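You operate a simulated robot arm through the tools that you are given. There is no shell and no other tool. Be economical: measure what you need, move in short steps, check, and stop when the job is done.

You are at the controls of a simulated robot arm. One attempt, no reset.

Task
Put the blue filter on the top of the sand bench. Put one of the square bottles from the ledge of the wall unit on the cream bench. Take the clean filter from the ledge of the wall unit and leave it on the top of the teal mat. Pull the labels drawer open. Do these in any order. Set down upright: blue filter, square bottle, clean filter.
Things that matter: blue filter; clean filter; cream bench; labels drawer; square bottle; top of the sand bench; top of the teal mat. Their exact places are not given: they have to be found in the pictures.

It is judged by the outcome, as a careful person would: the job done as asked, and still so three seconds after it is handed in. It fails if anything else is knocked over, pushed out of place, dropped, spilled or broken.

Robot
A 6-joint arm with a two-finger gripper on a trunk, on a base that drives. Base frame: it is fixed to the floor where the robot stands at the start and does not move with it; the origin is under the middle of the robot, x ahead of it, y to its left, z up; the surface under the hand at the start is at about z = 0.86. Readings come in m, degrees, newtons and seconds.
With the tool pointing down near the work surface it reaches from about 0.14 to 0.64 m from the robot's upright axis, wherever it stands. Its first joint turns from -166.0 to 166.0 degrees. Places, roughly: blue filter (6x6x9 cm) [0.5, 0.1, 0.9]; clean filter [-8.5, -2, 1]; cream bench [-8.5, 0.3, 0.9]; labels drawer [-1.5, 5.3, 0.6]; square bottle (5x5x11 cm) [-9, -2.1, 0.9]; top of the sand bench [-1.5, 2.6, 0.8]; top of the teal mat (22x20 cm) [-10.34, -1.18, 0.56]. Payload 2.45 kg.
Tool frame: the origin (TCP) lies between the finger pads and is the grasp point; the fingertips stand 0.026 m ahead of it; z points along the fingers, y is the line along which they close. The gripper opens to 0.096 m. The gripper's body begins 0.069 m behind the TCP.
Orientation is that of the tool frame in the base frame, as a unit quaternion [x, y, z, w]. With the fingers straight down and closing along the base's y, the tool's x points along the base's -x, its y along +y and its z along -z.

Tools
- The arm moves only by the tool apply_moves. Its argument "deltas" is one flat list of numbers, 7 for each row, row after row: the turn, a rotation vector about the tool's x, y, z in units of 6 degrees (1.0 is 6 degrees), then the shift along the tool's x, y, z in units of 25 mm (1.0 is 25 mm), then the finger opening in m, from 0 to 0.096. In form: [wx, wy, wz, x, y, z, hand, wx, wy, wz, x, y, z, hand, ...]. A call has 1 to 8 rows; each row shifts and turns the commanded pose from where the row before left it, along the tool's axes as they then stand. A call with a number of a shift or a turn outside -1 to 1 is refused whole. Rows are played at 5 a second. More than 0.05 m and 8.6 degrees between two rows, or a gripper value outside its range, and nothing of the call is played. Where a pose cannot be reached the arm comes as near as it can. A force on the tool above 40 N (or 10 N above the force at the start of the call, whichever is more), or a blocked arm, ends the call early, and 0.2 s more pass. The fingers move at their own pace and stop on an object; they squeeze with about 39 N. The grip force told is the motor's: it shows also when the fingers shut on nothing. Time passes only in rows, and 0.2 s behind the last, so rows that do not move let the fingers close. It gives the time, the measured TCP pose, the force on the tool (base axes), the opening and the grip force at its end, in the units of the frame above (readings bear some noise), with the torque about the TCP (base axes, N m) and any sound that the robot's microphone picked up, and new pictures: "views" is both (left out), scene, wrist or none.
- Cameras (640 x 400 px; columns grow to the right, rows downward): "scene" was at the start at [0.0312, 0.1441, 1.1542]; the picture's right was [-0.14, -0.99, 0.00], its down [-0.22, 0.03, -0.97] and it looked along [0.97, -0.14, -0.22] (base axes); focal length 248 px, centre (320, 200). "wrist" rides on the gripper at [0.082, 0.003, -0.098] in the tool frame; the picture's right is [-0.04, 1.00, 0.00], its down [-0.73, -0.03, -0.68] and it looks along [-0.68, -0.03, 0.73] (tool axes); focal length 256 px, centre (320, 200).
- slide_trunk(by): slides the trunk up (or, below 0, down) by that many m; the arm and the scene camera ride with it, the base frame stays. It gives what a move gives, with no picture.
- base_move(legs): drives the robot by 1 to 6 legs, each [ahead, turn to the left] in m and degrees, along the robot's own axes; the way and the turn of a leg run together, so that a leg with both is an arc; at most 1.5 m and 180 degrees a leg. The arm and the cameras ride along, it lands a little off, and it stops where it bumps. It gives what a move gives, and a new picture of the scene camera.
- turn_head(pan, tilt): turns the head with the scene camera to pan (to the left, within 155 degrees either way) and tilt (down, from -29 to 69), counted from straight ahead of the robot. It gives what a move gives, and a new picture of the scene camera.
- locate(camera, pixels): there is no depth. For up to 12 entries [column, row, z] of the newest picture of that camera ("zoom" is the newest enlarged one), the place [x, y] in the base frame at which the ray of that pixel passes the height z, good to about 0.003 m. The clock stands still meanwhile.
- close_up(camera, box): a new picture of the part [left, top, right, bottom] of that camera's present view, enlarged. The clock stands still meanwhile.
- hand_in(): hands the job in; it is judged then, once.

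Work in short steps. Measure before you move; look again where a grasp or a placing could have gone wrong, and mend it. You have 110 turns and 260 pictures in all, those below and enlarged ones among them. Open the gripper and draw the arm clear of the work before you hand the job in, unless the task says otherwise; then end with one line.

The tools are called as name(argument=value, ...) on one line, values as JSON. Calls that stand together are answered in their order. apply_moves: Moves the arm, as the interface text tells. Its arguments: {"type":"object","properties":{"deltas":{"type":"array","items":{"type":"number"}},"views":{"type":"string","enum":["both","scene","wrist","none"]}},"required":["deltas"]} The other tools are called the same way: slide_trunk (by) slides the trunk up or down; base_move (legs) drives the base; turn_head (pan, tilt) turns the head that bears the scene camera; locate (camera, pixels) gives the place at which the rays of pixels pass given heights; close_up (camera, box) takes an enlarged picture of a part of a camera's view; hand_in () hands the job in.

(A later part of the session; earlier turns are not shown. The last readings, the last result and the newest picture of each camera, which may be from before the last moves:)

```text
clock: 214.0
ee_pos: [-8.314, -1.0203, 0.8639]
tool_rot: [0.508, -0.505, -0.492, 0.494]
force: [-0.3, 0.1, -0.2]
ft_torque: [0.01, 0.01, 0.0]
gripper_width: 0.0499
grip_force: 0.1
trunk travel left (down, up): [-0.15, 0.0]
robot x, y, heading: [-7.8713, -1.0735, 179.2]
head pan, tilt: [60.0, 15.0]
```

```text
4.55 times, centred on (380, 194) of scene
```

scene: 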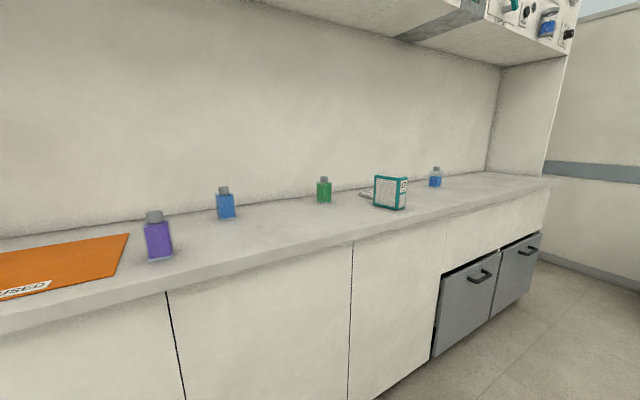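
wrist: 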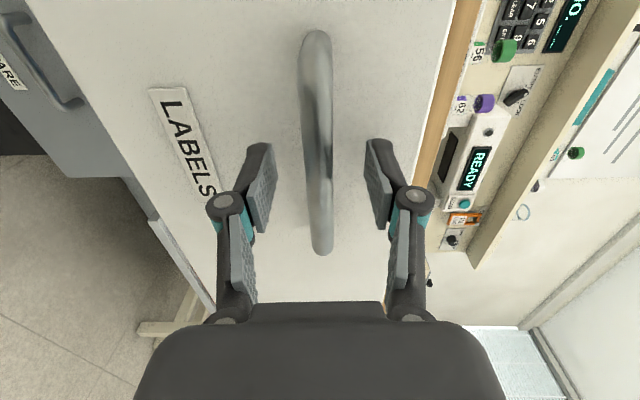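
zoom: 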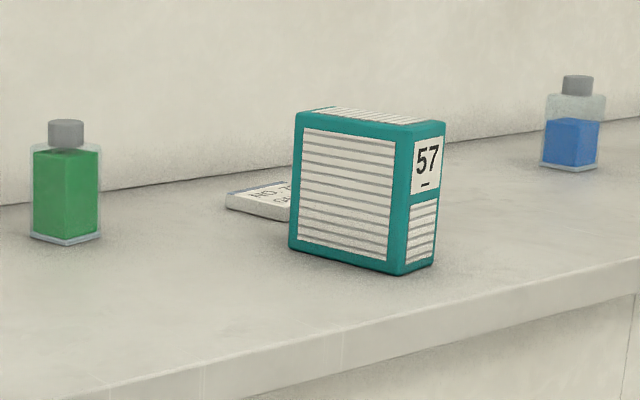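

The clean filter block (≈9×5.5 cm footprint) sits at about (−8.52, −1.93), the half-full blue square bottle at (−8.96, −2.06). I swing the tool back to pointing down (120° about one axis, 20 rows).

apply_moves(deltas=[0.577, 0.577, -0.577, 0, 0, 0, 0.05, 0.577, 0.577, -0.577, 0, 0, 0, 0.05, 0.577, 0.577, -0.577, 0, 0, 0, 0.05, 0.577, 0.577, -0.577, 0, 0, 0, 0.05, 0.577, 0.577, -0.577, 0, 0, 0, 0.05, 0.577, 0.577, -0.577, 0, 0, 0, 0.05, 0.577, 0.577, -0.577, 0, 0, 0, 0.05, 0.577, 0.577, -0.577, 0, 0, 0, 0.05], views="none")

apply_moves(deltas=[0.577, 0.577, -0.577, 0, 0, 0, 0.05, 0.577, 0.577, -0.577, 0, 0, 0, 0.05, 0.577, 0.577, -0.577, 0, 0, 0, 0.05, 0.577, 0.577, -0.577, 0, 0, 0, 0.05, 0.577, 0.577, -0.577, 0, 0, 0, 0.05, 0.577, 0.577, -0.577, 0, 0, 0, 0.05, 0.577, 0.577, -0.577, 0, 0, 0, 0.05, 0.577, 0.577, -0.577, 0, 0, 0, 0.05], views="none")

apply_moves(deltas=[0.577, 0.577, -0.577, 0, 0, 0, 0.05, 0.577, 0.577, -0.577, 0, 0, 0, 0.05, 0.577, 0.577, -0.577, 0, 0, 0, 0.05, 0.577, 0.577, -0.577, 0, 0, 0, 0.05, 0, 0, 0, 0, 0, 0, 0.05], views="wrist")

```text
clock: 215.8
ee_pos: [-8.3129, -1.0214, 0.8648]
tool_rot: [0.814, -0.34, -0.33, 0.335]
force: [-0.5, 0.1, -0.9]
ft_torque: [0.0, 0.01, -0.02]
gripper_width: 0.05
grip_force: 0.0
trunk travel left (down, up): [-0.15, 0.0]
robot x, y, heading: [-7.8728, -1.0769, 178.9]
head pan, tilt: [60.0, 15.0]
```

```text
clock: 217.6
ee_pos: [-8.3131, -1.0207, 0.8633]
tool_rot: [0.98, -0.119, -0.107, 0.119]
force: [0.5, -0.2, 0.8]
ft_torque: [-0.02, 0.01, -0.03]
gripper_width: 0.05
grip_force: 0.0
trunk travel left (down, up): [-0.15, 0.0]
robot x, y, heading: [-7.8725, -1.0737, 179.0]
head pan, tilt: [60.0, 15.0]
```

```text
clock: 218.8
ee_pos: [-8.314, -1.0198, 0.8644]
tool_rot: [1.0, 0.003, 0.012, 0.0]
force: [-0.6, 0.3, 0.4]
ft_torque: [-0.03, 0.02, -0.01]
gripper_width: 0.0498
grip_force: 0.0
trunk travel left (down, up): [-0.15, 0.0]
robot x, y, heading: [-7.8719, -1.0779, 179.2]
head pan, tilt: [60.0, 15.0]
```

wrist: 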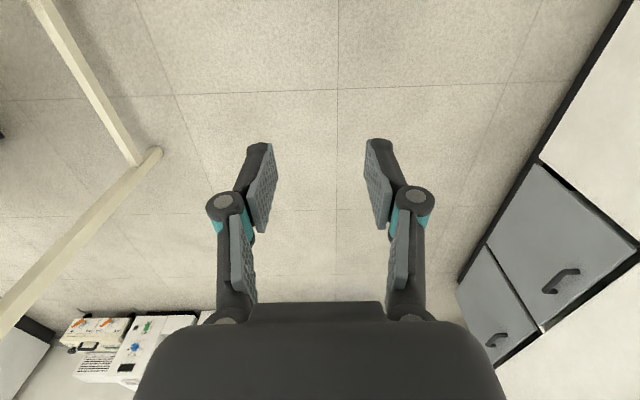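

Tool points down. I raise and draw in, then drive to stand in front of the clean filter facing south.

apply_moves(deltas=[0, 0, 0, 0.8, 0, -0.8, 0.08, 0, 0, 0, 0.8, 0, -0.8, 0.08, 0, 0, 0, 0.8, 0, -0.8, 0.08, 0, 0, 0, 0.8, 0, -0.8, 0.08, 0, 0, 0, 0.8, 0, -0.8, 0.08, 0, 0.23, 0, 0, 0, -0.8, 0.08], views="none")

base_move(legs=[[0.65, 0], [0, 91], [0.15, 0]])

turn_head(pan=0, tilt=30)

```text
clock: 220.2
ee_pos: [-8.2182, -1.0169, 0.9862]
tool_rot: [1.0, 0.002, 0.025, 0.001]
force: [0.3, 0.8, 0.1]
ft_torque: [-0.01, 0.0, -0.01]
gripper_width: 0.0802
grip_force: 0.1
trunk travel left (down, up): [-0.15, 0.0]
robot x, y, heading: [-7.8715, -1.0806, 179.3]
head pan, tilt: [60.0, 15.0]
```

```text
clock: 228.7
ee_pos: [-8.5774, -1.566, 0.9864]
tool_rot: [0.696, 0.718, 0.017, -0.017]
force: [0.2, -0.3, 0.1]
ft_torque: [-0.03, -0.01, 0.03]
gripper_width: 0.0801
grip_force: 0.1
trunk travel left (down, up): [-0.15, 0.0]
robot x, y, heading: [-8.5216, -1.2188, -89.3]
head pan, tilt: [60.0, 15.0]
```

scene: 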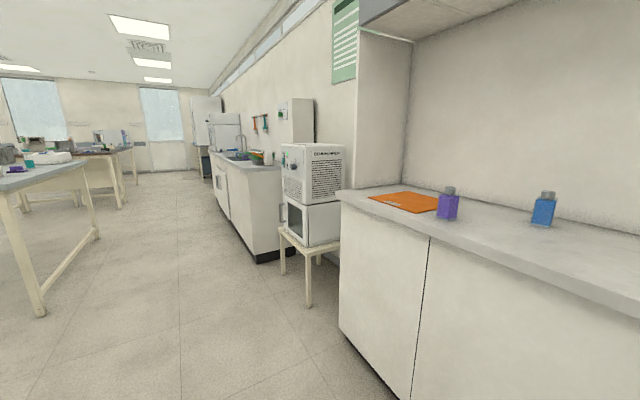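

```text
clock: 230.0
ee_pos: [-8.5766, -1.5665, 0.986]
tool_rot: [0.697, 0.717, 0.017, -0.017]
force: [0.9, -0.4, -0.2]
ft_torque: [0.0, -0.02, 0.01]
gripper_width: 0.08
grip_force: 0.1
trunk travel left (down, up): [-0.15, 0.0]
robot x, y, heading: [-8.5222, -1.2194, -89.4]
head pan, tilt: [0.0, 30.0]
```

scene: 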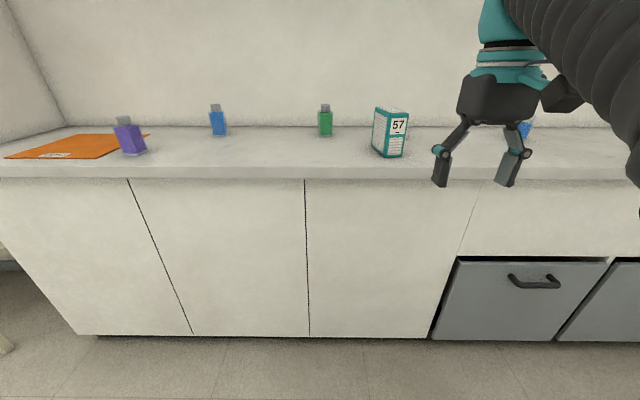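

Two views let me fix the ledge height. I locate the filter's corners and green bottle here at several heights, and view the wrist picture.

close_up(camera="scene", box=[340, 90, 540, 215])

locate(camera="scene", pixels=[[325, 136, 0.9], [325, 136, 0.86], [385, 158, 0.9], [385, 158, 0.86], [403, 156, 0.9], [372, 149, 0.9], [372, 149, 0.86], [320, 180, 0.86], [320, 180, 0.9], [320, 340, 0.0], [320, 166, 0.9], [320, 166, 0.86]])

apply_moves(deltas=[0, 0, 0, 0, 0, 0, 0.08], views="wrist")

```text
3.20 times, centred on (440, 152) of scene
```

zoom: 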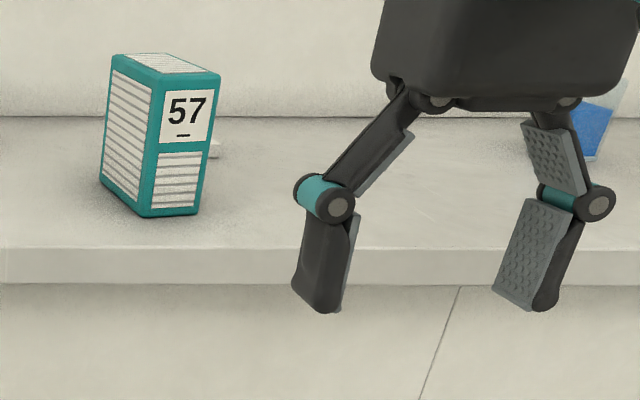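

```text
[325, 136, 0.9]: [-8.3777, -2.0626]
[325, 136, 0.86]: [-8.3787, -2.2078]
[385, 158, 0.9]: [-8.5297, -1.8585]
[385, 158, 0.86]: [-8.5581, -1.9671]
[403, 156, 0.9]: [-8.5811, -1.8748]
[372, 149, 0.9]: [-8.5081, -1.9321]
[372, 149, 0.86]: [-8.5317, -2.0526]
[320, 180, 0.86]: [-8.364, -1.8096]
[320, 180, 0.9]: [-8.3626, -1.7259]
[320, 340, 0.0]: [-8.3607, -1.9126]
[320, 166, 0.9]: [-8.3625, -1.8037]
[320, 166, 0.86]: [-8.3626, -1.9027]
```

```text
clock: 230.4
ee_pos: [-8.5768, -1.5667, 0.9865]
tool_rot: [0.696, 0.717, 0.017, -0.017]
force: [0.7, -0.7, 0.5]
ft_torque: [0.0, 0.0, 0.0]
gripper_width: 0.0802
grip_force: 0.0
trunk travel left (down, up): [-0.15, 0.0]
robot x, y, heading: [-8.5234, -1.218, -89.7]
head pan, tilt: [0.0, 30.0]
```

wrist: 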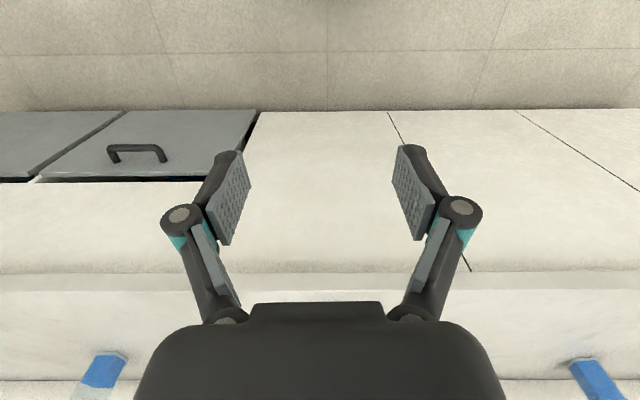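

Ledge top ≈ z 0.90, front edge y ≈ −1.805. The filter: ≈5.4×7.7 cm, 11 cm tall, centre ≈ (−8.545, −1.904), turned ≈17°. I level and yaw the tool, then drive 0.2 m ahead.

apply_moves(deltas=[0, -0.46, 0, 0, 0, 0, 0.08, 0, 0, -0.9, 0, 0, 0, 0.08, 0, 0, -0.9, 0, 0, 0, 0.08, 0, 0, -0.9, 0, 0, 0, 0.08, 0, 0, 0, 0, 0, 0, 0.08], views="none")

base_move(legs=[[0.17, 0]])

turn_head(pan=0, tilt=35)

apply_moves(deltas=[0, 0, 0, 0, 0, 0, 0.08], views="wrist")

```text
clock: 231.6
ee_pos: [-8.5762, -1.566, 0.9876]
tool_rot: [0.588, 0.809, 0.0, 0.001]
force: [-0.3, 0.2, 0.9]
ft_torque: [0.02, -0.01, -0.01]
gripper_width: 0.0802
grip_force: 0.0
trunk travel left (down, up): [-0.15, 0.0]
robot x, y, heading: [-8.5235, -1.2188, -89.5]
head pan, tilt: [0.0, 30.0]
```

```text
clock: 233.1
ee_pos: [-8.5744, -1.7376, 0.987]
tool_rot: [0.588, 0.809, -0.001, 0.001]
force: [0.3, 0.4, -0.7]
ft_torque: [0.03, -0.02, 0.01]
gripper_width: 0.08
grip_force: 0.0
trunk travel left (down, up): [-0.15, 0.0]
robot x, y, heading: [-8.5228, -1.3897, -89.5]
head pan, tilt: [0.0, 30.0]
```

scene: 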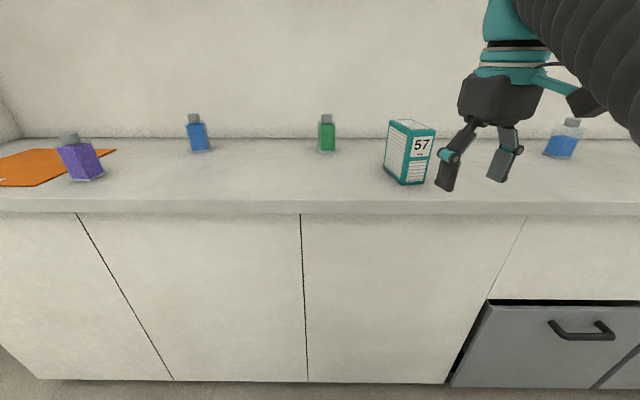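

```text
clock: 233.8
ee_pos: [-8.5756, -1.7375, 0.9875]
tool_rot: [0.588, 0.809, 0.0, 0.0]
force: [0.0, -0.1, -0.4]
ft_torque: [0.0, 0.05, 0.0]
gripper_width: 0.0797
grip_force: 0.0
trunk travel left (down, up): [-0.15, 0.0]
robot x, y, heading: [-8.5231, -1.3845, -89.6]
head pan, tilt: [0.0, 35.0]
```

scene: 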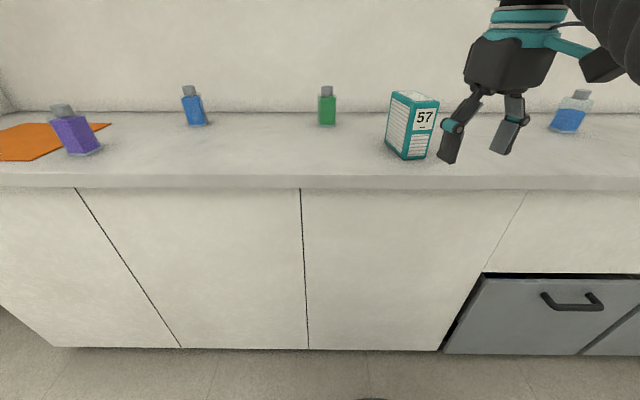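

```text
clock: 234.2
ee_pos: [-8.5753, -1.739, 0.987]
tool_rot: [0.589, 0.808, 0.0, 0.0]
force: [1.1, 0.3, -0.7]
ft_torque: [-0.02, -0.05, 0.03]
gripper_width: 0.0798
grip_force: 0.0
trunk travel left (down, up): [-0.15, 0.0]
robot x, y, heading: [-8.5226, -1.3913, -89.3]
head pan, tilt: [0.0, 35.0]
```

wrist: 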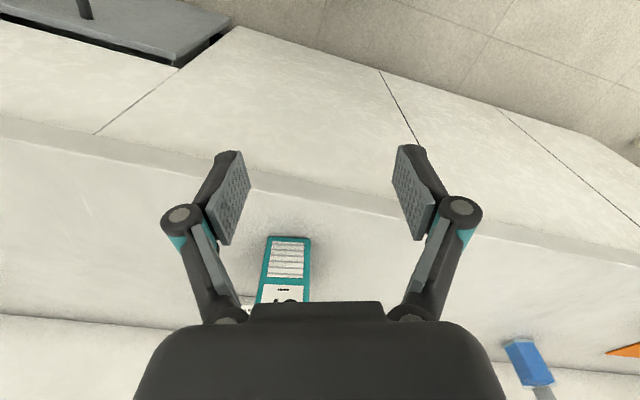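

The block shows aligned with the tool. I locate its front bottom corners in both cameras.

locate(camera="wrist", pixels=[[267, 237, 0.9], [311, 236, 0.9], [267, 237, 0.88], [311, 236, 0.88], [320, 198, 0.9], [320, 180, 0.86], [120, 147, 0.9]])

locate(camera="scene", pixels=[[404, 161, 0.9], [427, 158, 0.9], [404, 161, 0.88], [427, 158, 0.88], [387, 144, 0.9], [387, 144, 0.88], [576, 131, 0.9], [556, 130, 0.9]])

```text
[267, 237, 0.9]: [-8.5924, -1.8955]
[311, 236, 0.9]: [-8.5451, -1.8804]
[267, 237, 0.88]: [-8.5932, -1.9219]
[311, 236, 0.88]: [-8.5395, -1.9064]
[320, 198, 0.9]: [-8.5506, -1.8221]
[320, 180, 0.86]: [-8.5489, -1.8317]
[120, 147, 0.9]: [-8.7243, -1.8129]
```

```text
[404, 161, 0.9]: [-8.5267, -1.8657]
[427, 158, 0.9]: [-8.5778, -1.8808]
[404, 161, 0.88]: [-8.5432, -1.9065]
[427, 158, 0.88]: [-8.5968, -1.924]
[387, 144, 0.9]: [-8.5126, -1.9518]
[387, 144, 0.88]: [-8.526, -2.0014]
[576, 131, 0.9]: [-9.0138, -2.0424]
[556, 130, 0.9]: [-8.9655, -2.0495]
```

Both cameras agree at z ≈ 0.88, so that is the ledge height. Filter centre ≈ (−8.554, −1.958). I shift sideways, lower to z 0.95, and advance partly.

apply_moves(deltas=[0, 0, 0, 0, -0.95, 0.74, 0.084, 0, 0, 0, 0, -0.95, 0.74, 0.084, 0, 0, 0, -1, 0, 0, 0.084, 0, 0, 0, -1, 0, 0, 0.084, 0, 0, 0, -1, 0, 0, 0.084, 0, 0, 0, 0, 0, 0, 0.084])

```text
clock: 235.6
ee_pos: [-8.5986, -1.8226, 0.9489]
tool_rot: [0.588, 0.809, -0.001, 0.0]
force: [0.0, 0.5, -0.5]
ft_torque: [0.01, -0.03, -0.02]
gripper_width: 0.084
grip_force: 0.1
trunk travel left (down, up): [-0.15, 0.0]
robot x, y, heading: [-8.5241, -1.3884, -89.3]
head pan, tilt: [0.0, 35.0]
```

scene: 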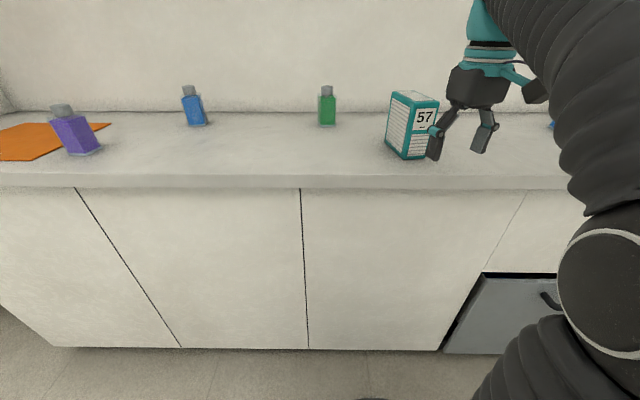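
wrist: 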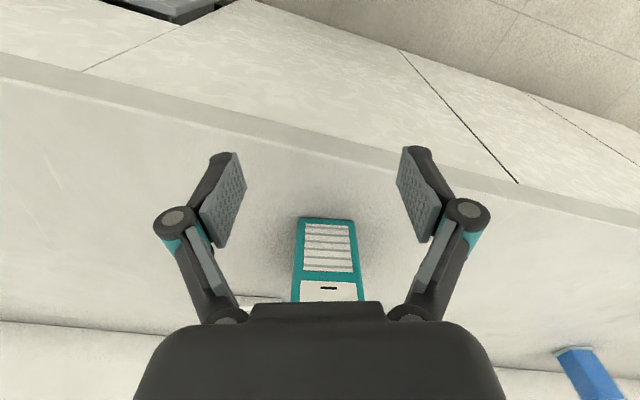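

The block is centred between the fingers (col 326). I recheck the front corners.

locate(camera="wrist", pixels=[[300, 218, 0.88], [352, 219, 0.88]])

close_up(camera="scene", box=[370, 70, 530, 180])

```text
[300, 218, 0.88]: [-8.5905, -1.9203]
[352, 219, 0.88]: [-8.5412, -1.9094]
```

```text
3.64 times, centred on (450, 125) of scene
```

zoom: 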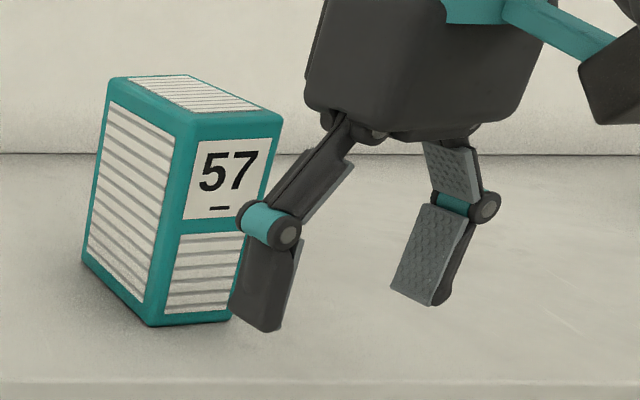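

The block is taller than thought (≈0.13–0.14 m, top ≈ 1.02), so I must grip higher. I rise 2.6 cm first, then advance part of the way.

apply_moves(deltas=[0, 0, 0, 0, 0, -1, 0.084, 0, 0, 0, 0, 0, -0.1, 0.084, 0, 0, 0, -0.8, 0.1, 0, 0.084, 0, 0, 0, -0.8, 0, 0, 0.084, 0, 0, 0, 0, 0, 0, 0.084])

close_up(camera="scene", box=[370, 70, 530, 180])

```text
clock: 236.8
ee_pos: [-8.5823, -1.8616, 0.9783]
tool_rot: [0.589, 0.808, 0.0, 0.0]
force: [0.1, -0.2, -0.2]
ft_torque: [0.0, -0.02, -0.03]
gripper_width: 0.0839
grip_force: 0.0
trunk travel left (down, up): [-0.15, 0.0]
robot x, y, heading: [-8.5252, -1.3907, -89.2]
head pan, tilt: [0.0, 35.0]
```

scene: 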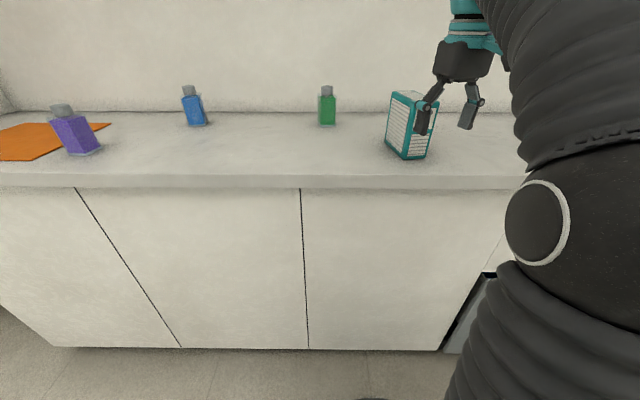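
wrist: 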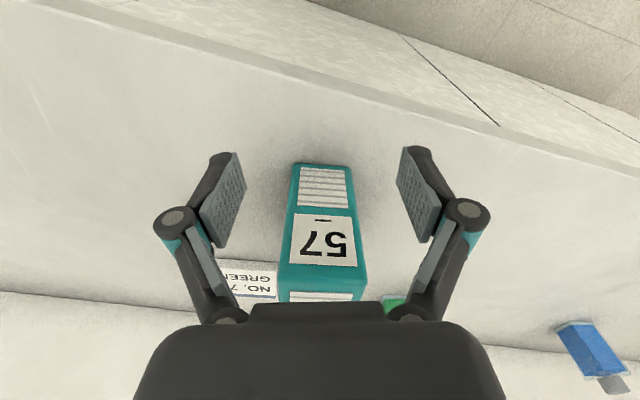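

```text
3.64 times, centred on (450, 125) of scene
```

zoom: 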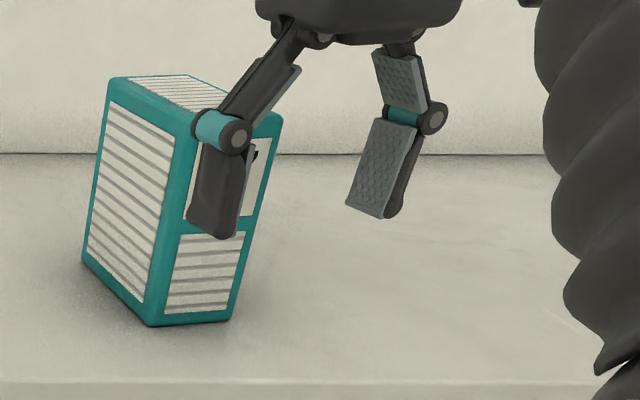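

I check the top front edge (row ~267) for its height against the known front line.

locate(camera="wrist", pixels=[[279, 264, 1.0], [279, 264, 1.01], [279, 264, 1.02], [367, 268, 1.0], [367, 268, 1.01], [367, 268, 1.02]])

```text
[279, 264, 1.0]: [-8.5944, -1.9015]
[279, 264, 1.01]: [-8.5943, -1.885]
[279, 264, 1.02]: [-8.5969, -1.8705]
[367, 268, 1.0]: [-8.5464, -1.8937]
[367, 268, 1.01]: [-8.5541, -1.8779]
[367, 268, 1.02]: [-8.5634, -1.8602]
```

Top is at ≈0.99, so I lower to z≈0.957 and advance the last 10 cm.

apply_moves(deltas=[0, 0, 0, 0, -0.1, 0.84, 0.084, 0, 0, 0, -0.8, 0, 0, 0.084, 0, 0, 0, -0.8, 0, 0, 0.084, 0, 0, 0, -0.8, 0, 0, 0.084, 0, 0, 0, -0.8, 0, 0, 0.084, 0, 0, 0, -0.8, 0, 0, 0.084, 0, 0, 0, 0, 0, 0, 0.084])

close_up(camera="scene", box=[350, 60, 510, 170])

```text
clock: 238.4
ee_pos: [-8.5539, -1.958, 0.958]
tool_rot: [0.588, 0.809, -0.001, 0.001]
force: [-0.4, 0.7, 0.7]
ft_torque: [0.0, 0.01, -0.01]
gripper_width: 0.0841
grip_force: 0.0
trunk travel left (down, up): [-0.15, 0.0]
robot x, y, heading: [-8.5223, -1.3898, -89.5]
head pan, tilt: [0.0, 35.0]
```

scene: 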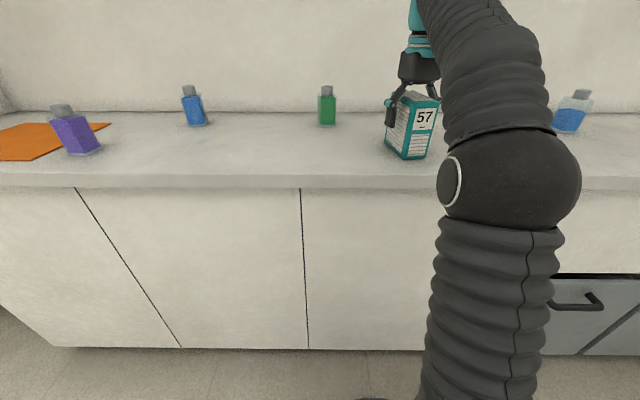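
wrist: 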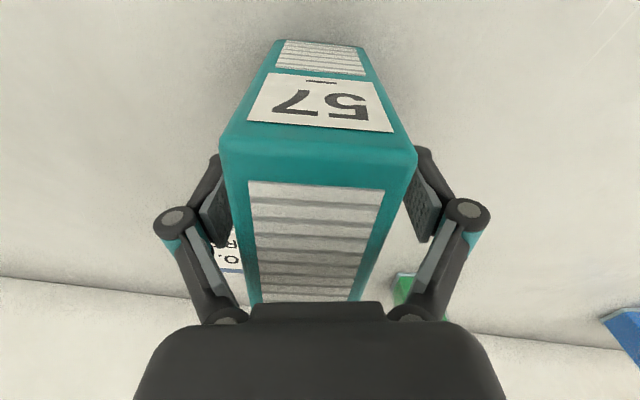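

```text
3.64 times, centred on (430, 115) of scene
```

zoom: 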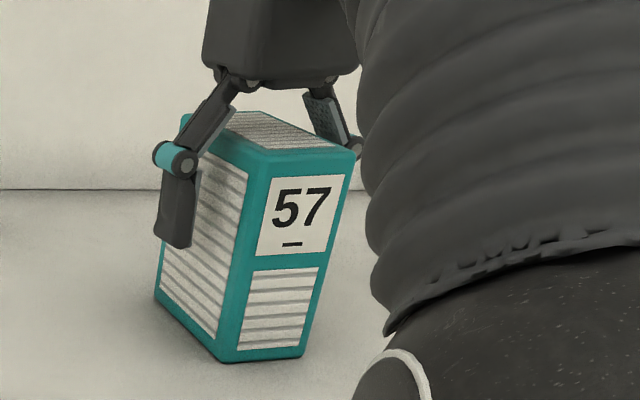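

Straddled well, with clearance both sides. I close.

apply_moves(deltas=[0, 0, 0, 0, 0, 0, 0.04, 0, 0, 0, 0, 0, 0, 0.04, 0, 0, 0, 0, 0, 0, 0.04, 0, 0, 0, 0, 0, 0, 0.04], views="wrist")

```text
clock: 239.4
ee_pos: [-8.5537, -1.9577, 0.9589]
tool_rot: [0.589, 0.808, -0.001, 0.001]
force: [-1.1, -1.4, 9.1]
ft_torque: [-0.01, 0.1, 0.08]
gripper_width: 0.0543
grip_force: 38.9
trunk travel left (down, up): [-0.15, 0.0]
robot x, y, heading: [-8.521, -1.3915, -89.3]
head pan, tilt: [0.0, 35.0]
```

wrist: 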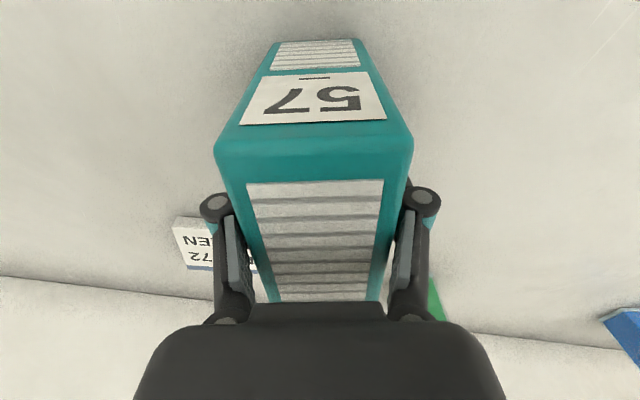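

Gripped (5.4 cm). I lift ~3 cm and draw back off the ledge.

apply_moves(deltas=[0, 0, 0, 0, 0, -0.6, 0.04, 0, 0, 0, 0, 0, -0.6, 0.04, 0, 0, 0, 1, 0, -0.2, 0.04, 0, 0, 0, 1, 0, -0.2, 0.04, 0, 0, 0, 1, 0, -0.2, 0.04, 0, 0, 0, 1, 0, 0, 0.04, 0, 0, 0, 1, 0, 0, 0.04, 0, 0, 0, 1, 0, 0, 0.04])

```text
clock: 241.2
ee_pos: [-8.5987, -1.8093, 0.9881]
tool_rot: [0.588, 0.809, -0.001, 0.001]
force: [0.7, -0.8, -1.8]
ft_torque: [0.05, 0.01, -0.05]
gripper_width: 0.0543
grip_force: 39.6
out of reach, approached as far as the arm can: row 2
trunk travel left (down, up): [-0.15, 0.0]
robot x, y, heading: [-8.5253, -1.3854, -89.3]
head pan, tilt: [0.0, 35.0]
```

scene: 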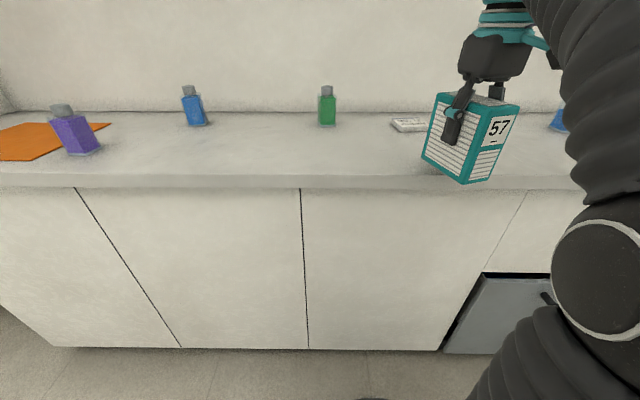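
wrist: 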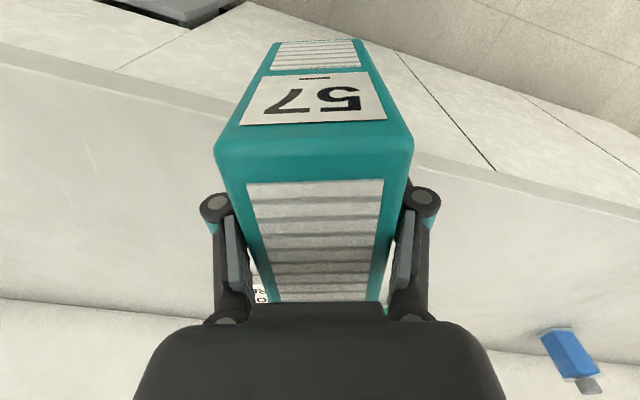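

Filter is off the ledge. I draw in, back off and turn west to find the teal mat.

apply_moves(deltas=[0, 0, 0, 1, 0.2, 0, 0.04, 0, 0, 0, 1, 0.2, 0, 0.04, 0, 0, 0, 1, 0.2, 0, 0.04, 0, 0, 0, 0.8, 0.2, 0, 0.04], views="none")

base_move(legs=[[-0.25, 0], [0, -90]])

turn_head(pan=0, tilt=20)

```text
clock: 242.2
ee_pos: [-8.6107, -1.7115, 0.9872]
tool_rot: [0.588, 0.809, 0.0, 0.0]
force: [0.0, -0.3, -1.4]
ft_torque: [0.03, -0.05, -0.02]
gripper_width: 0.0542
grip_force: 39.3
trunk travel left (down, up): [-0.15, 0.0]
robot x, y, heading: [-8.5206, -1.3888, -89.1]
head pan, tilt: [0.0, 35.0]
```

```text
clock: 247.8
ee_pos: [-8.846, -1.0573, 0.9874]
tool_rot: [0.988, 0.157, -0.001, -0.001]
force: [0.2, -0.2, -1.8]
ft_torque: [-0.02, -0.02, -0.01]
gripper_width: 0.0545
grip_force: 38.9
trunk travel left (down, up): [-0.15, 0.0]
robot x, y, heading: [-8.5242, -1.1407, -179.4]
head pan, tilt: [0.0, 35.0]
```

scene: 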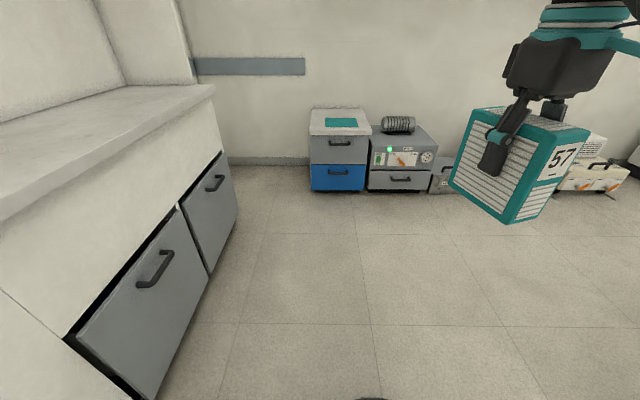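

```text
clock: 248.6
ee_pos: [-8.8471, -1.0567, 0.9886]
tool_rot: [0.987, 0.158, -0.001, -0.001]
force: [-0.2, 1.0, -1.4]
ft_torque: [-0.01, -0.01, -0.01]
gripper_width: 0.0542
grip_force: 39.3
trunk travel left (down, up): [-0.15, 0.0]
robot x, y, heading: [-8.525, -1.1439, -179.3]
head pan, tilt: [0.0, 20.0]
```

scene: 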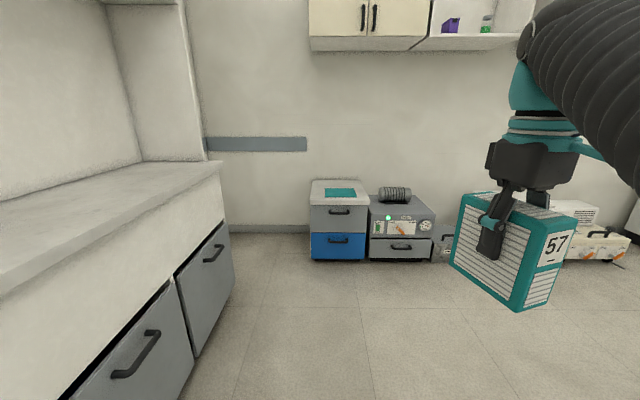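

The teal mat lies on the low cabinet at (340,192). I drive 1.25 m toward it and look down.

base_move(legs=[[1.22, 0]])

turn_head(pan=0, tilt=40)

close_up(camera="scene", box=[200, 120, 520, 320])

```text
clock: 254.6
ee_pos: [-10.0475, -1.0685, 0.9869]
tool_rot: [0.988, 0.156, -0.001, 0.001]
force: [-0.5, 0.2, -1.4]
ft_torque: [0.03, -0.04, -0.02]
gripper_width: 0.0543
grip_force: 38.8
trunk travel left (down, up): [-0.15, 0.0]
robot x, y, heading: [-9.7278, -1.1567, -179.1]
head pan, tilt: [0.0, 20.0]
```

scene: 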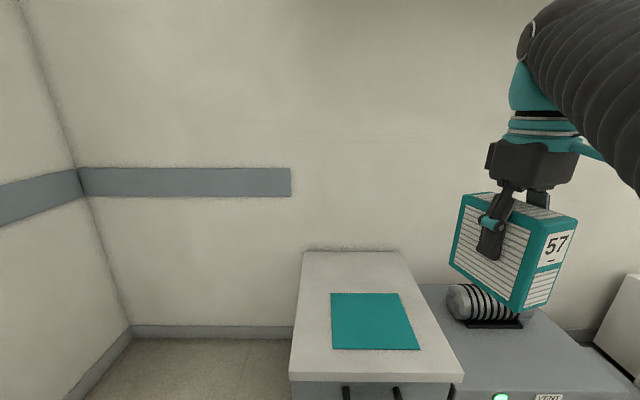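

```text
clock: 255.5
ee_pos: [-10.0474, -1.0688, 0.9879]
tool_rot: [0.988, 0.156, -0.001, 0.0]
force: [-0.3, -0.3, -1.2]
ft_torque: [0.01, 0.01, 0.0]
gripper_width: 0.0543
grip_force: 39.1
trunk travel left (down, up): [-0.15, 0.0]
robot x, y, heading: [-9.7238, -1.1577, -179.6]
head pan, tilt: [0.0, 40.0]
```

scene: 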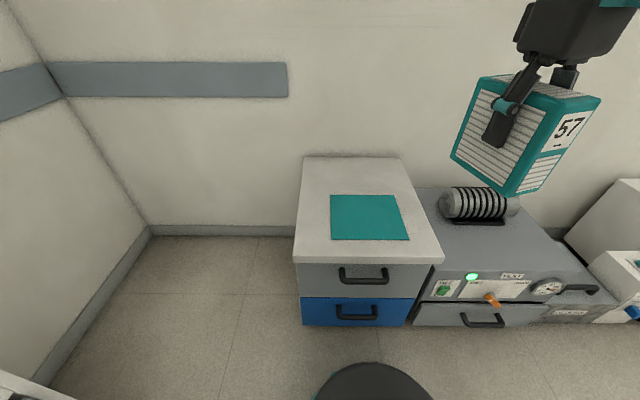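

```text
2.00 times, centred on (360, 220) of scene
```

zoom: 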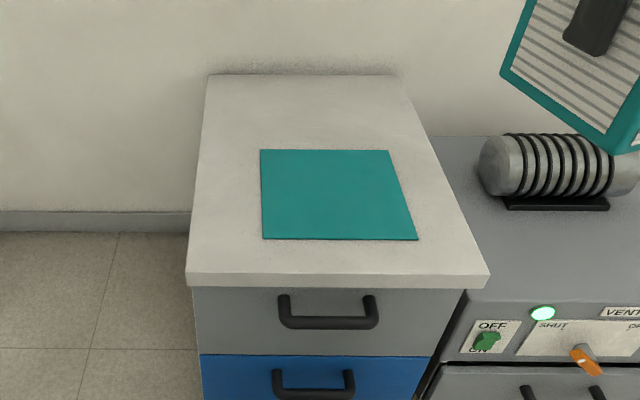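

locate(camera="zoom", pixels=[[260, 149, 0.56], [388, 149, 0.56], [263, 239, 0.56], [418, 240, 0.56], [187, 280, 0.56], [488, 275, 0.56]])

```text
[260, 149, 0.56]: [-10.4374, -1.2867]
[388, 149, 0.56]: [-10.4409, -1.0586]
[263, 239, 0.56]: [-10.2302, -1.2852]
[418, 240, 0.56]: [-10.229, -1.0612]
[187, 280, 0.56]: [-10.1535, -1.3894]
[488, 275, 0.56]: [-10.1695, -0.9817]
```

Mat centre is (−10.335, −1.173) at z 0.56. I drive 6 cm nearer, square up the yaw, then lower the trunk.

base_move(legs=[[0.06, 0]])

apply_moves(deltas=[0, 0, 1, 0, 0, 0, 0.04, 0, 0, 1, 0, 0, 0, 0.04, 0, 0, 1, 0, 0, 0, 0.04, 0, 0, 0, 0, 0, 0, 0.04], views="none")

slide_trunk(by=-0.15)

```text
clock: 256.4
ee_pos: [-10.1065, -1.0694, 0.9883]
tool_rot: [0.988, 0.155, 0.0, 0.0]
force: [0.8, 0.6, -1.2]
ft_torque: [-0.01, -0.04, 0.02]
gripper_width: 0.0543
grip_force: 38.7
trunk travel left (down, up): [-0.15, 0.0]
robot x, y, heading: [-9.7811, -1.1585, -179.6]
head pan, tilt: [0.0, 40.0]
```

scene: 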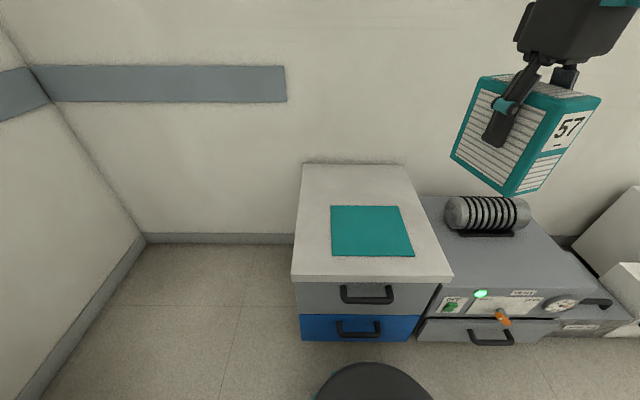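

```text
clock: 257.4
ee_pos: [-10.1076, -1.0705, 0.9873]
tool_rot: [1.0, -0.001, 0.0, -0.001]
force: [0.2, -0.2, -1.3]
ft_torque: [0.02, 0.0, 0.02]
gripper_width: 0.0544
grip_force: 39.2
trunk travel left (down, up): [-0.15, 0.0]
robot x, y, heading: [-9.7887, -1.1593, -179.4]
head pan, tilt: [0.0, 40.0]
```

```text
clock: 259.2
ee_pos: [-10.1078, -1.0688, 0.8374]
tool_rot: [1.0, -0.001, 0.0, 0.0]
force: [0.2, 0.2, -1.7]
ft_torque: [0.02, 0.0, 0.02]
gripper_width: 0.0545
grip_force: 39.1
trunk travel left (down, up): [0.0, 0.15]
robot x, y, heading: [-9.7865, -1.1566, -179.3]
head pan, tilt: [0.0, 40.0]
```

Now I move over the mat (tool x = +X, y = −Y), keeping height.

apply_moves(deltas=[0, 0, 0, -1, 0.5, 0, 0.04, 0, 0, 0, -1, 0.5, 0, 0.04, 0, 0, 0, -1, 0.5, 0, 0.04, 0, 0, 0, -1, 0.5, 0, 0.04, 0, 0, 0, -1, 0.5, 0, 0.04, 0, 0, 0, -1, 0.5, 0, 0.04, 0, 0, 0, -1, 0.5, 0, 0.04, 0, 0, 0, -1, 0.6, 0, 0.04], views="none")

apply_moves(deltas=[0, 0, 0, -0.9, 0, 0.4, 0.04, 0, 0, 0, 0, 0, 1, 0.04, 0, 0, 0, 0, 0, 1, 0.04, 0, 0, 0, 0, 0, 1, 0.04, 0, 0, 0, 0, 0, 1, 0.04, 0, 0, 0, 0, 0, 0, 0.04])

```text
clock: 261.0
ee_pos: [-10.3061, -1.1726, 0.839]
tool_rot: [1.0, 0.0, -0.001, 0.0]
force: [-0.1, -0.4, -1.5]
ft_torque: [0.0, 0.02, 0.01]
gripper_width: 0.0543
grip_force: 38.7
trunk travel left (down, up): [0.0, 0.15]
robot x, y, heading: [-9.788, -1.1582, -179.5]
head pan, tilt: [0.0, 40.0]
```

```text
clock: 262.4
ee_pos: [-10.3308, -1.1709, 0.7298]
tool_rot: [1.0, -0.001, 0.0, 0.0]
force: [0.9, 0.3, -1.1]
ft_torque: [-0.01, 0.0, -0.01]
gripper_width: 0.054
grip_force: 39.3
trunk travel left (down, up): [0.0, 0.15]
robot x, y, heading: [-9.7887, -1.1577, -179.6]
head pan, tilt: [0.0, 40.0]
```

scene: 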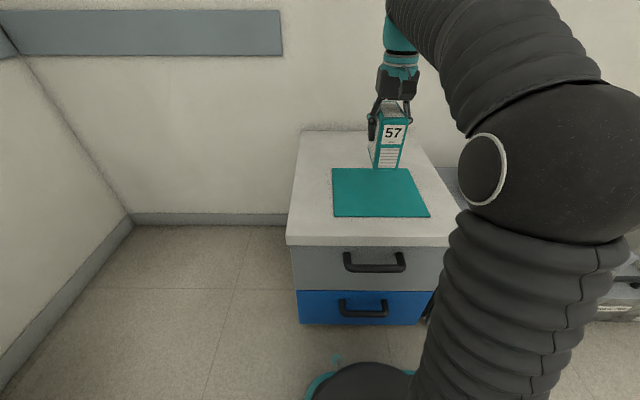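
wrist: 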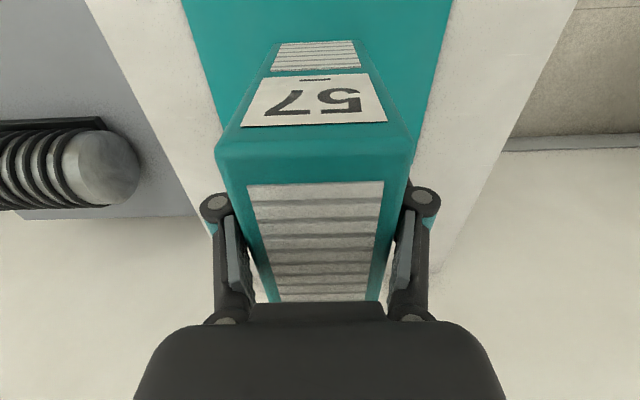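

Above the mat and centred. I lower 7 cm, then feel for contact (expected near z 0.642).

apply_moves(deltas=[0, 0, 0, 0, 0, 1, 0.04, 0, 0, 0, 0, 0, 1, 0.04, 0, 0, 0, 0, 0, 0.8, 0.04, 0, 0, 0, 0, 0, 0, 0.04], views="none")

apply_moves(deltas=[0, 0, 0, 0, 0, 0.14, 0.04, 0, 0, 0, 0, 0, 0.14, 0.04, 0, 0, 0, 0, 0, 0.14, 0.04, 0, 0, 0, 0, 0, 0.1, 0.04], views="wrist")

```text
clock: 263.4
ee_pos: [-10.3299, -1.1714, 0.6593]
tool_rot: [1.0, -0.001, -0.001, 0.0]
force: [-0.1, 0.6, -2.1]
ft_torque: [-0.01, 0.02, 0.02]
gripper_width: 0.054
grip_force: 39.4
trunk travel left (down, up): [0.0, 0.15]
robot x, y, heading: [-9.7875, -1.1532, -179.6]
head pan, tilt: [0.0, 40.0]
```

```text
clock: 264.4
ee_pos: [-10.3305, -1.1727, 0.6448]
tool_rot: [1.0, -0.001, 0.0, -0.001]
force: [0.2, -0.4, -2.0]
ft_torque: [0.01, 0.0, -0.02]
gripper_width: 0.0543
grip_force: 39.1
trunk travel left (down, up): [0.0, 0.15]
robot x, y, heading: [-9.7868, -1.1562, -179.8]
head pan, tilt: [0.0, 40.0]
```

wrist: 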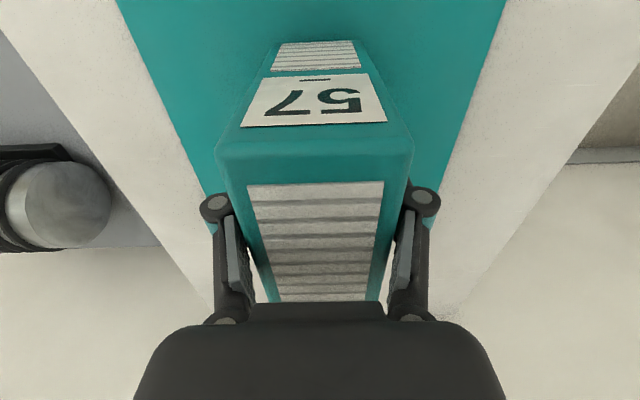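

No contact yet. I continue with 2 mm steps.

apply_moves(deltas=[0, 0, 0, 0, 0, 0.1, 0.04, 0, 0, 0, 0, 0, 0, 0.04], views="none")

apply_moves(deltas=[0, 0, 0, 0, 0, 0.1, 0.04, 0, 0, 0, 0, 0, 0, 0.04], views="none")

apply_moves(deltas=[0, 0, 0, 0, 0, 0.1, 0.04, 0, 0, 0, 0, 0, 0, 0.04], views="none")

```text
clock: 265.0
ee_pos: [-10.3302, -1.1723, 0.641]
tool_rot: [1.0, -0.001, -0.001, 0.0]
force: [0.1, -0.1, -1.9]
ft_torque: [0.0, 0.0, -0.04]
gripper_width: 0.0542
grip_force: 38.9
trunk travel left (down, up): [0.0, 0.15]
robot x, y, heading: [-9.7835, -1.1608, -179.5]
head pan, tilt: [0.0, 40.0]
```

```text
clock: 265.6
ee_pos: [-10.3299, -1.1716, 0.6386]
tool_rot: [1.0, -0.001, -0.001, 0.001]
force: [-0.6, 0.2, -0.7]
ft_torque: [0.02, -0.03, 0.01]
gripper_width: 0.0546
grip_force: 38.8
trunk travel left (down, up): [0.0, 0.15]
robot x, y, heading: [-9.787, -1.1533, -179.4]
head pan, tilt: [0.0, 40.0]
```

```text
clock: 266.2
ee_pos: [-10.3287, -1.1731, 0.6369]
tool_rot: [1.0, 0.0, -0.002, -0.001]
force: [0.4, 0.0, -2.1]
ft_torque: [-0.01, -0.02, -0.02]
gripper_width: 0.0542
grip_force: 38.8
trunk travel left (down, up): [0.0, 0.15]
robot x, y, heading: [-9.7843, -1.1582, -179.4]
head pan, tilt: [0.0, 40.0]
```

Still free at 0.637; I go on down in small steps.

apply_moves(deltas=[0, 0, 0, 0, 0, 0.1, 0.04, 0, 0, 0, 0, 0, 0, 0.04], views="none")

apply_moves(deltas=[0, 0, 0, 0, 0, 0.1, 0.04, 0, 0, 0, 0, 0, 0, 0.04], views="scene")

close_up(camera="scene", box=[300, 80, 480, 240])

```text
clock: 266.8
ee_pos: [-10.3294, -1.1725, 0.6341]
tool_rot: [1.0, -0.001, 0.0, 0.0]
force: [0.1, 0.1, -1.5]
ft_torque: [0.01, -0.03, -0.01]
gripper_width: 0.0542
grip_force: 39.1
trunk travel left (down, up): [0.0, 0.15]
robot x, y, heading: [-9.78, -1.1597, -179.4]
head pan, tilt: [0.0, 40.0]
```

```text
clock: 267.4
ee_pos: [-10.3297, -1.1724, 0.6331]
tool_rot: [1.0, -0.001, -0.001, -0.001]
force: [1.3, -1.2, 5.0]
ft_torque: [0.09, 0.24, 0.02]
gripper_width: 0.0545
grip_force: 39.3
trunk travel left (down, up): [0.0, 0.15]
robot x, y, heading: [-9.7844, -1.1573, -179.5]
head pan, tilt: [0.0, 40.0]
```

scene: 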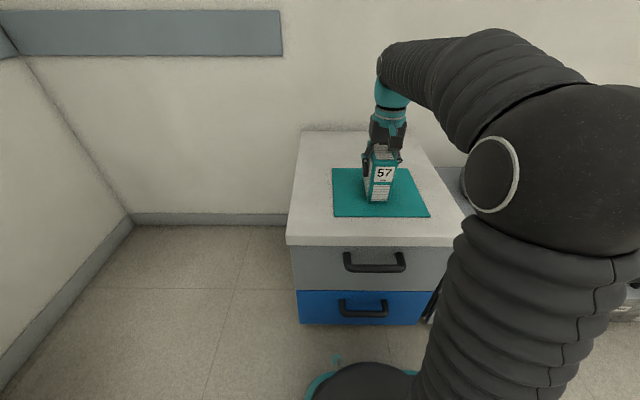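

```text
2.50 times, centred on (390, 160) of scene
```

zoom: 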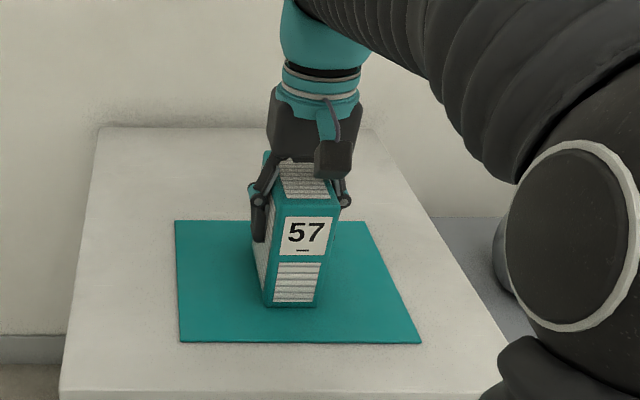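

Contact (5 N). I open the fingers and rise straight up.

apply_moves(deltas=[0, 0, 0, 0, 0, 0, 0.084, 0, 0, 0, 0, 0, 0, 0.084, 0, 0, 0, 0, 0, -0.5, 0.084, 0, 0, 0, 0, 0, -1, 0.084, 0, 0, 0, 0, 0, -1, 0.084, 0, 0, 0, 0, 0, -1, 0.084, 0, 0, 0, 0, 0, -1, 0.084, 0, 0, 0, 0, 0, -1, 0.084])

```text
clock: 269.2
ee_pos: [-10.3272, -1.1714, 0.7689]
tool_rot: [1.0, -0.001, 0.0, 0.0]
force: [0.4, -0.8, 1.3]
ft_torque: [-0.02, -0.01, 0.02]
gripper_width: 0.0843
grip_force: 0.1
trunk travel left (down, up): [0.0, 0.15]
robot x, y, heading: [-9.7852, -1.1579, -179.5]
head pan, tilt: [0.0, 40.0]
```

scene: 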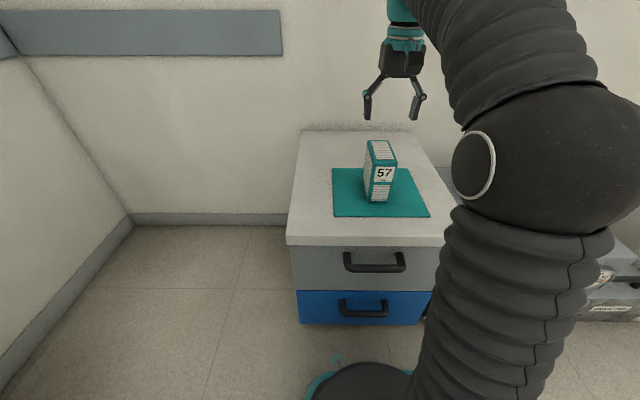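
wrist: 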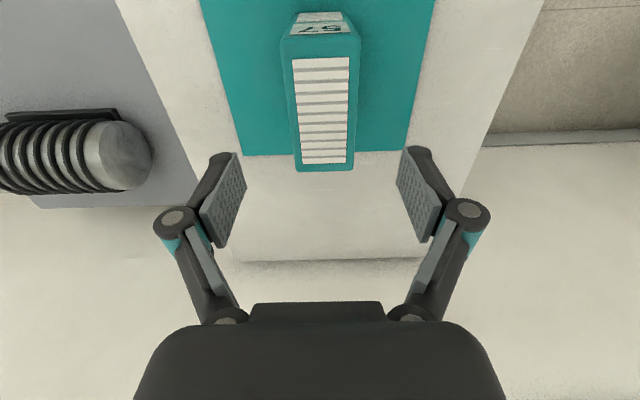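

The clean filter stands upright on the mat. I draw the arm in, raise the trunk, and drive to face the bottle at ≈(−9.0, −2.08).

apply_moves(deltas=[0, 0, 0, 1, 0, -0.3, 0.084, 0, 0, 0, 1, 0, -0.3, 0.084, 0, 0, 0, 1, 0, -0.3, 0.084, 0, 0, 0, 1, 0, -0.3, 0.084, 0, 0, 0, 1, 0, 0, 0.084, 0, 0, 0, 1, 0, 0, 0.084, 0, 0, 0, 1, 0, 0, 0.084, 0, 0, 0, 1, 0, 0, 0.084], views="none")

slide_trunk(by=0.15)

base_move(legs=[[-0.78, 0], [0, 90], [0.22, 0]])

close_up(camera="scene", box=[240, 40, 560, 240])

```text
clock: 271.0
ee_pos: [-10.1286, -1.1707, 0.7998]
tool_rot: [1.0, -0.001, 0.0, 0.0]
force: [-0.7, 0.2, 0.1]
ft_torque: [0.02, -0.02, 0.01]
gripper_width: 0.0841
grip_force: 0.0
trunk travel left (down, up): [0.0, 0.15]
robot x, y, heading: [-9.7859, -1.1564, -179.2]
head pan, tilt: [0.0, 40.0]
```

```text
clock: 272.7
ee_pos: [-10.1274, -1.1725, 0.9493]
tool_rot: [1.0, -0.001, 0.001, -0.001]
force: [0.6, -0.3, -0.1]
ft_torque: [0.01, -0.01, 0.0]
gripper_width: 0.0841
grip_force: 0.1
trunk travel left (down, up): [-0.15, 0.0]
robot x, y, heading: [-9.7851, -1.1573, -179.7]
head pan, tilt: [0.0, 40.0]
```

```text
clock: 282.0
ee_pos: [-9.0, -1.7086, 0.9485]
tool_rot: [0.717, 0.697, 0.0, 0.0]
force: [0.6, 0.2, 0.5]
ft_torque: [0.0, -0.01, -0.02]
gripper_width: 0.0839
grip_force: 0.0
trunk travel left (down, up): [-0.15, 0.0]
robot x, y, heading: [-9.0064, -1.3653, -91.0]
head pan, tilt: [0.0, 40.0]
```

scene: 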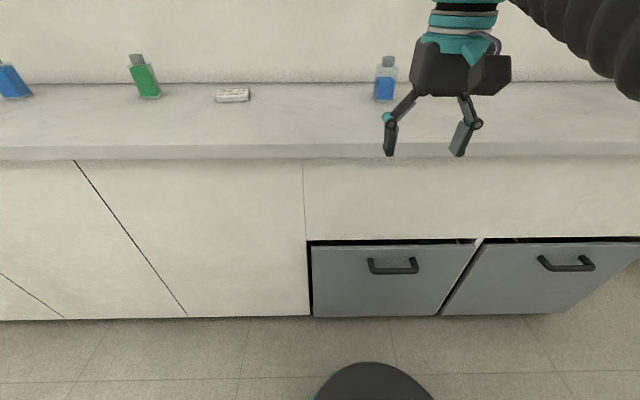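

```text
2.00 times, centred on (400, 140) of scene
```

zoom: 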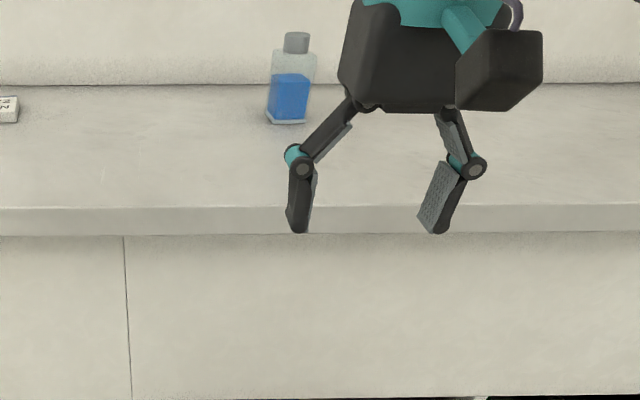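

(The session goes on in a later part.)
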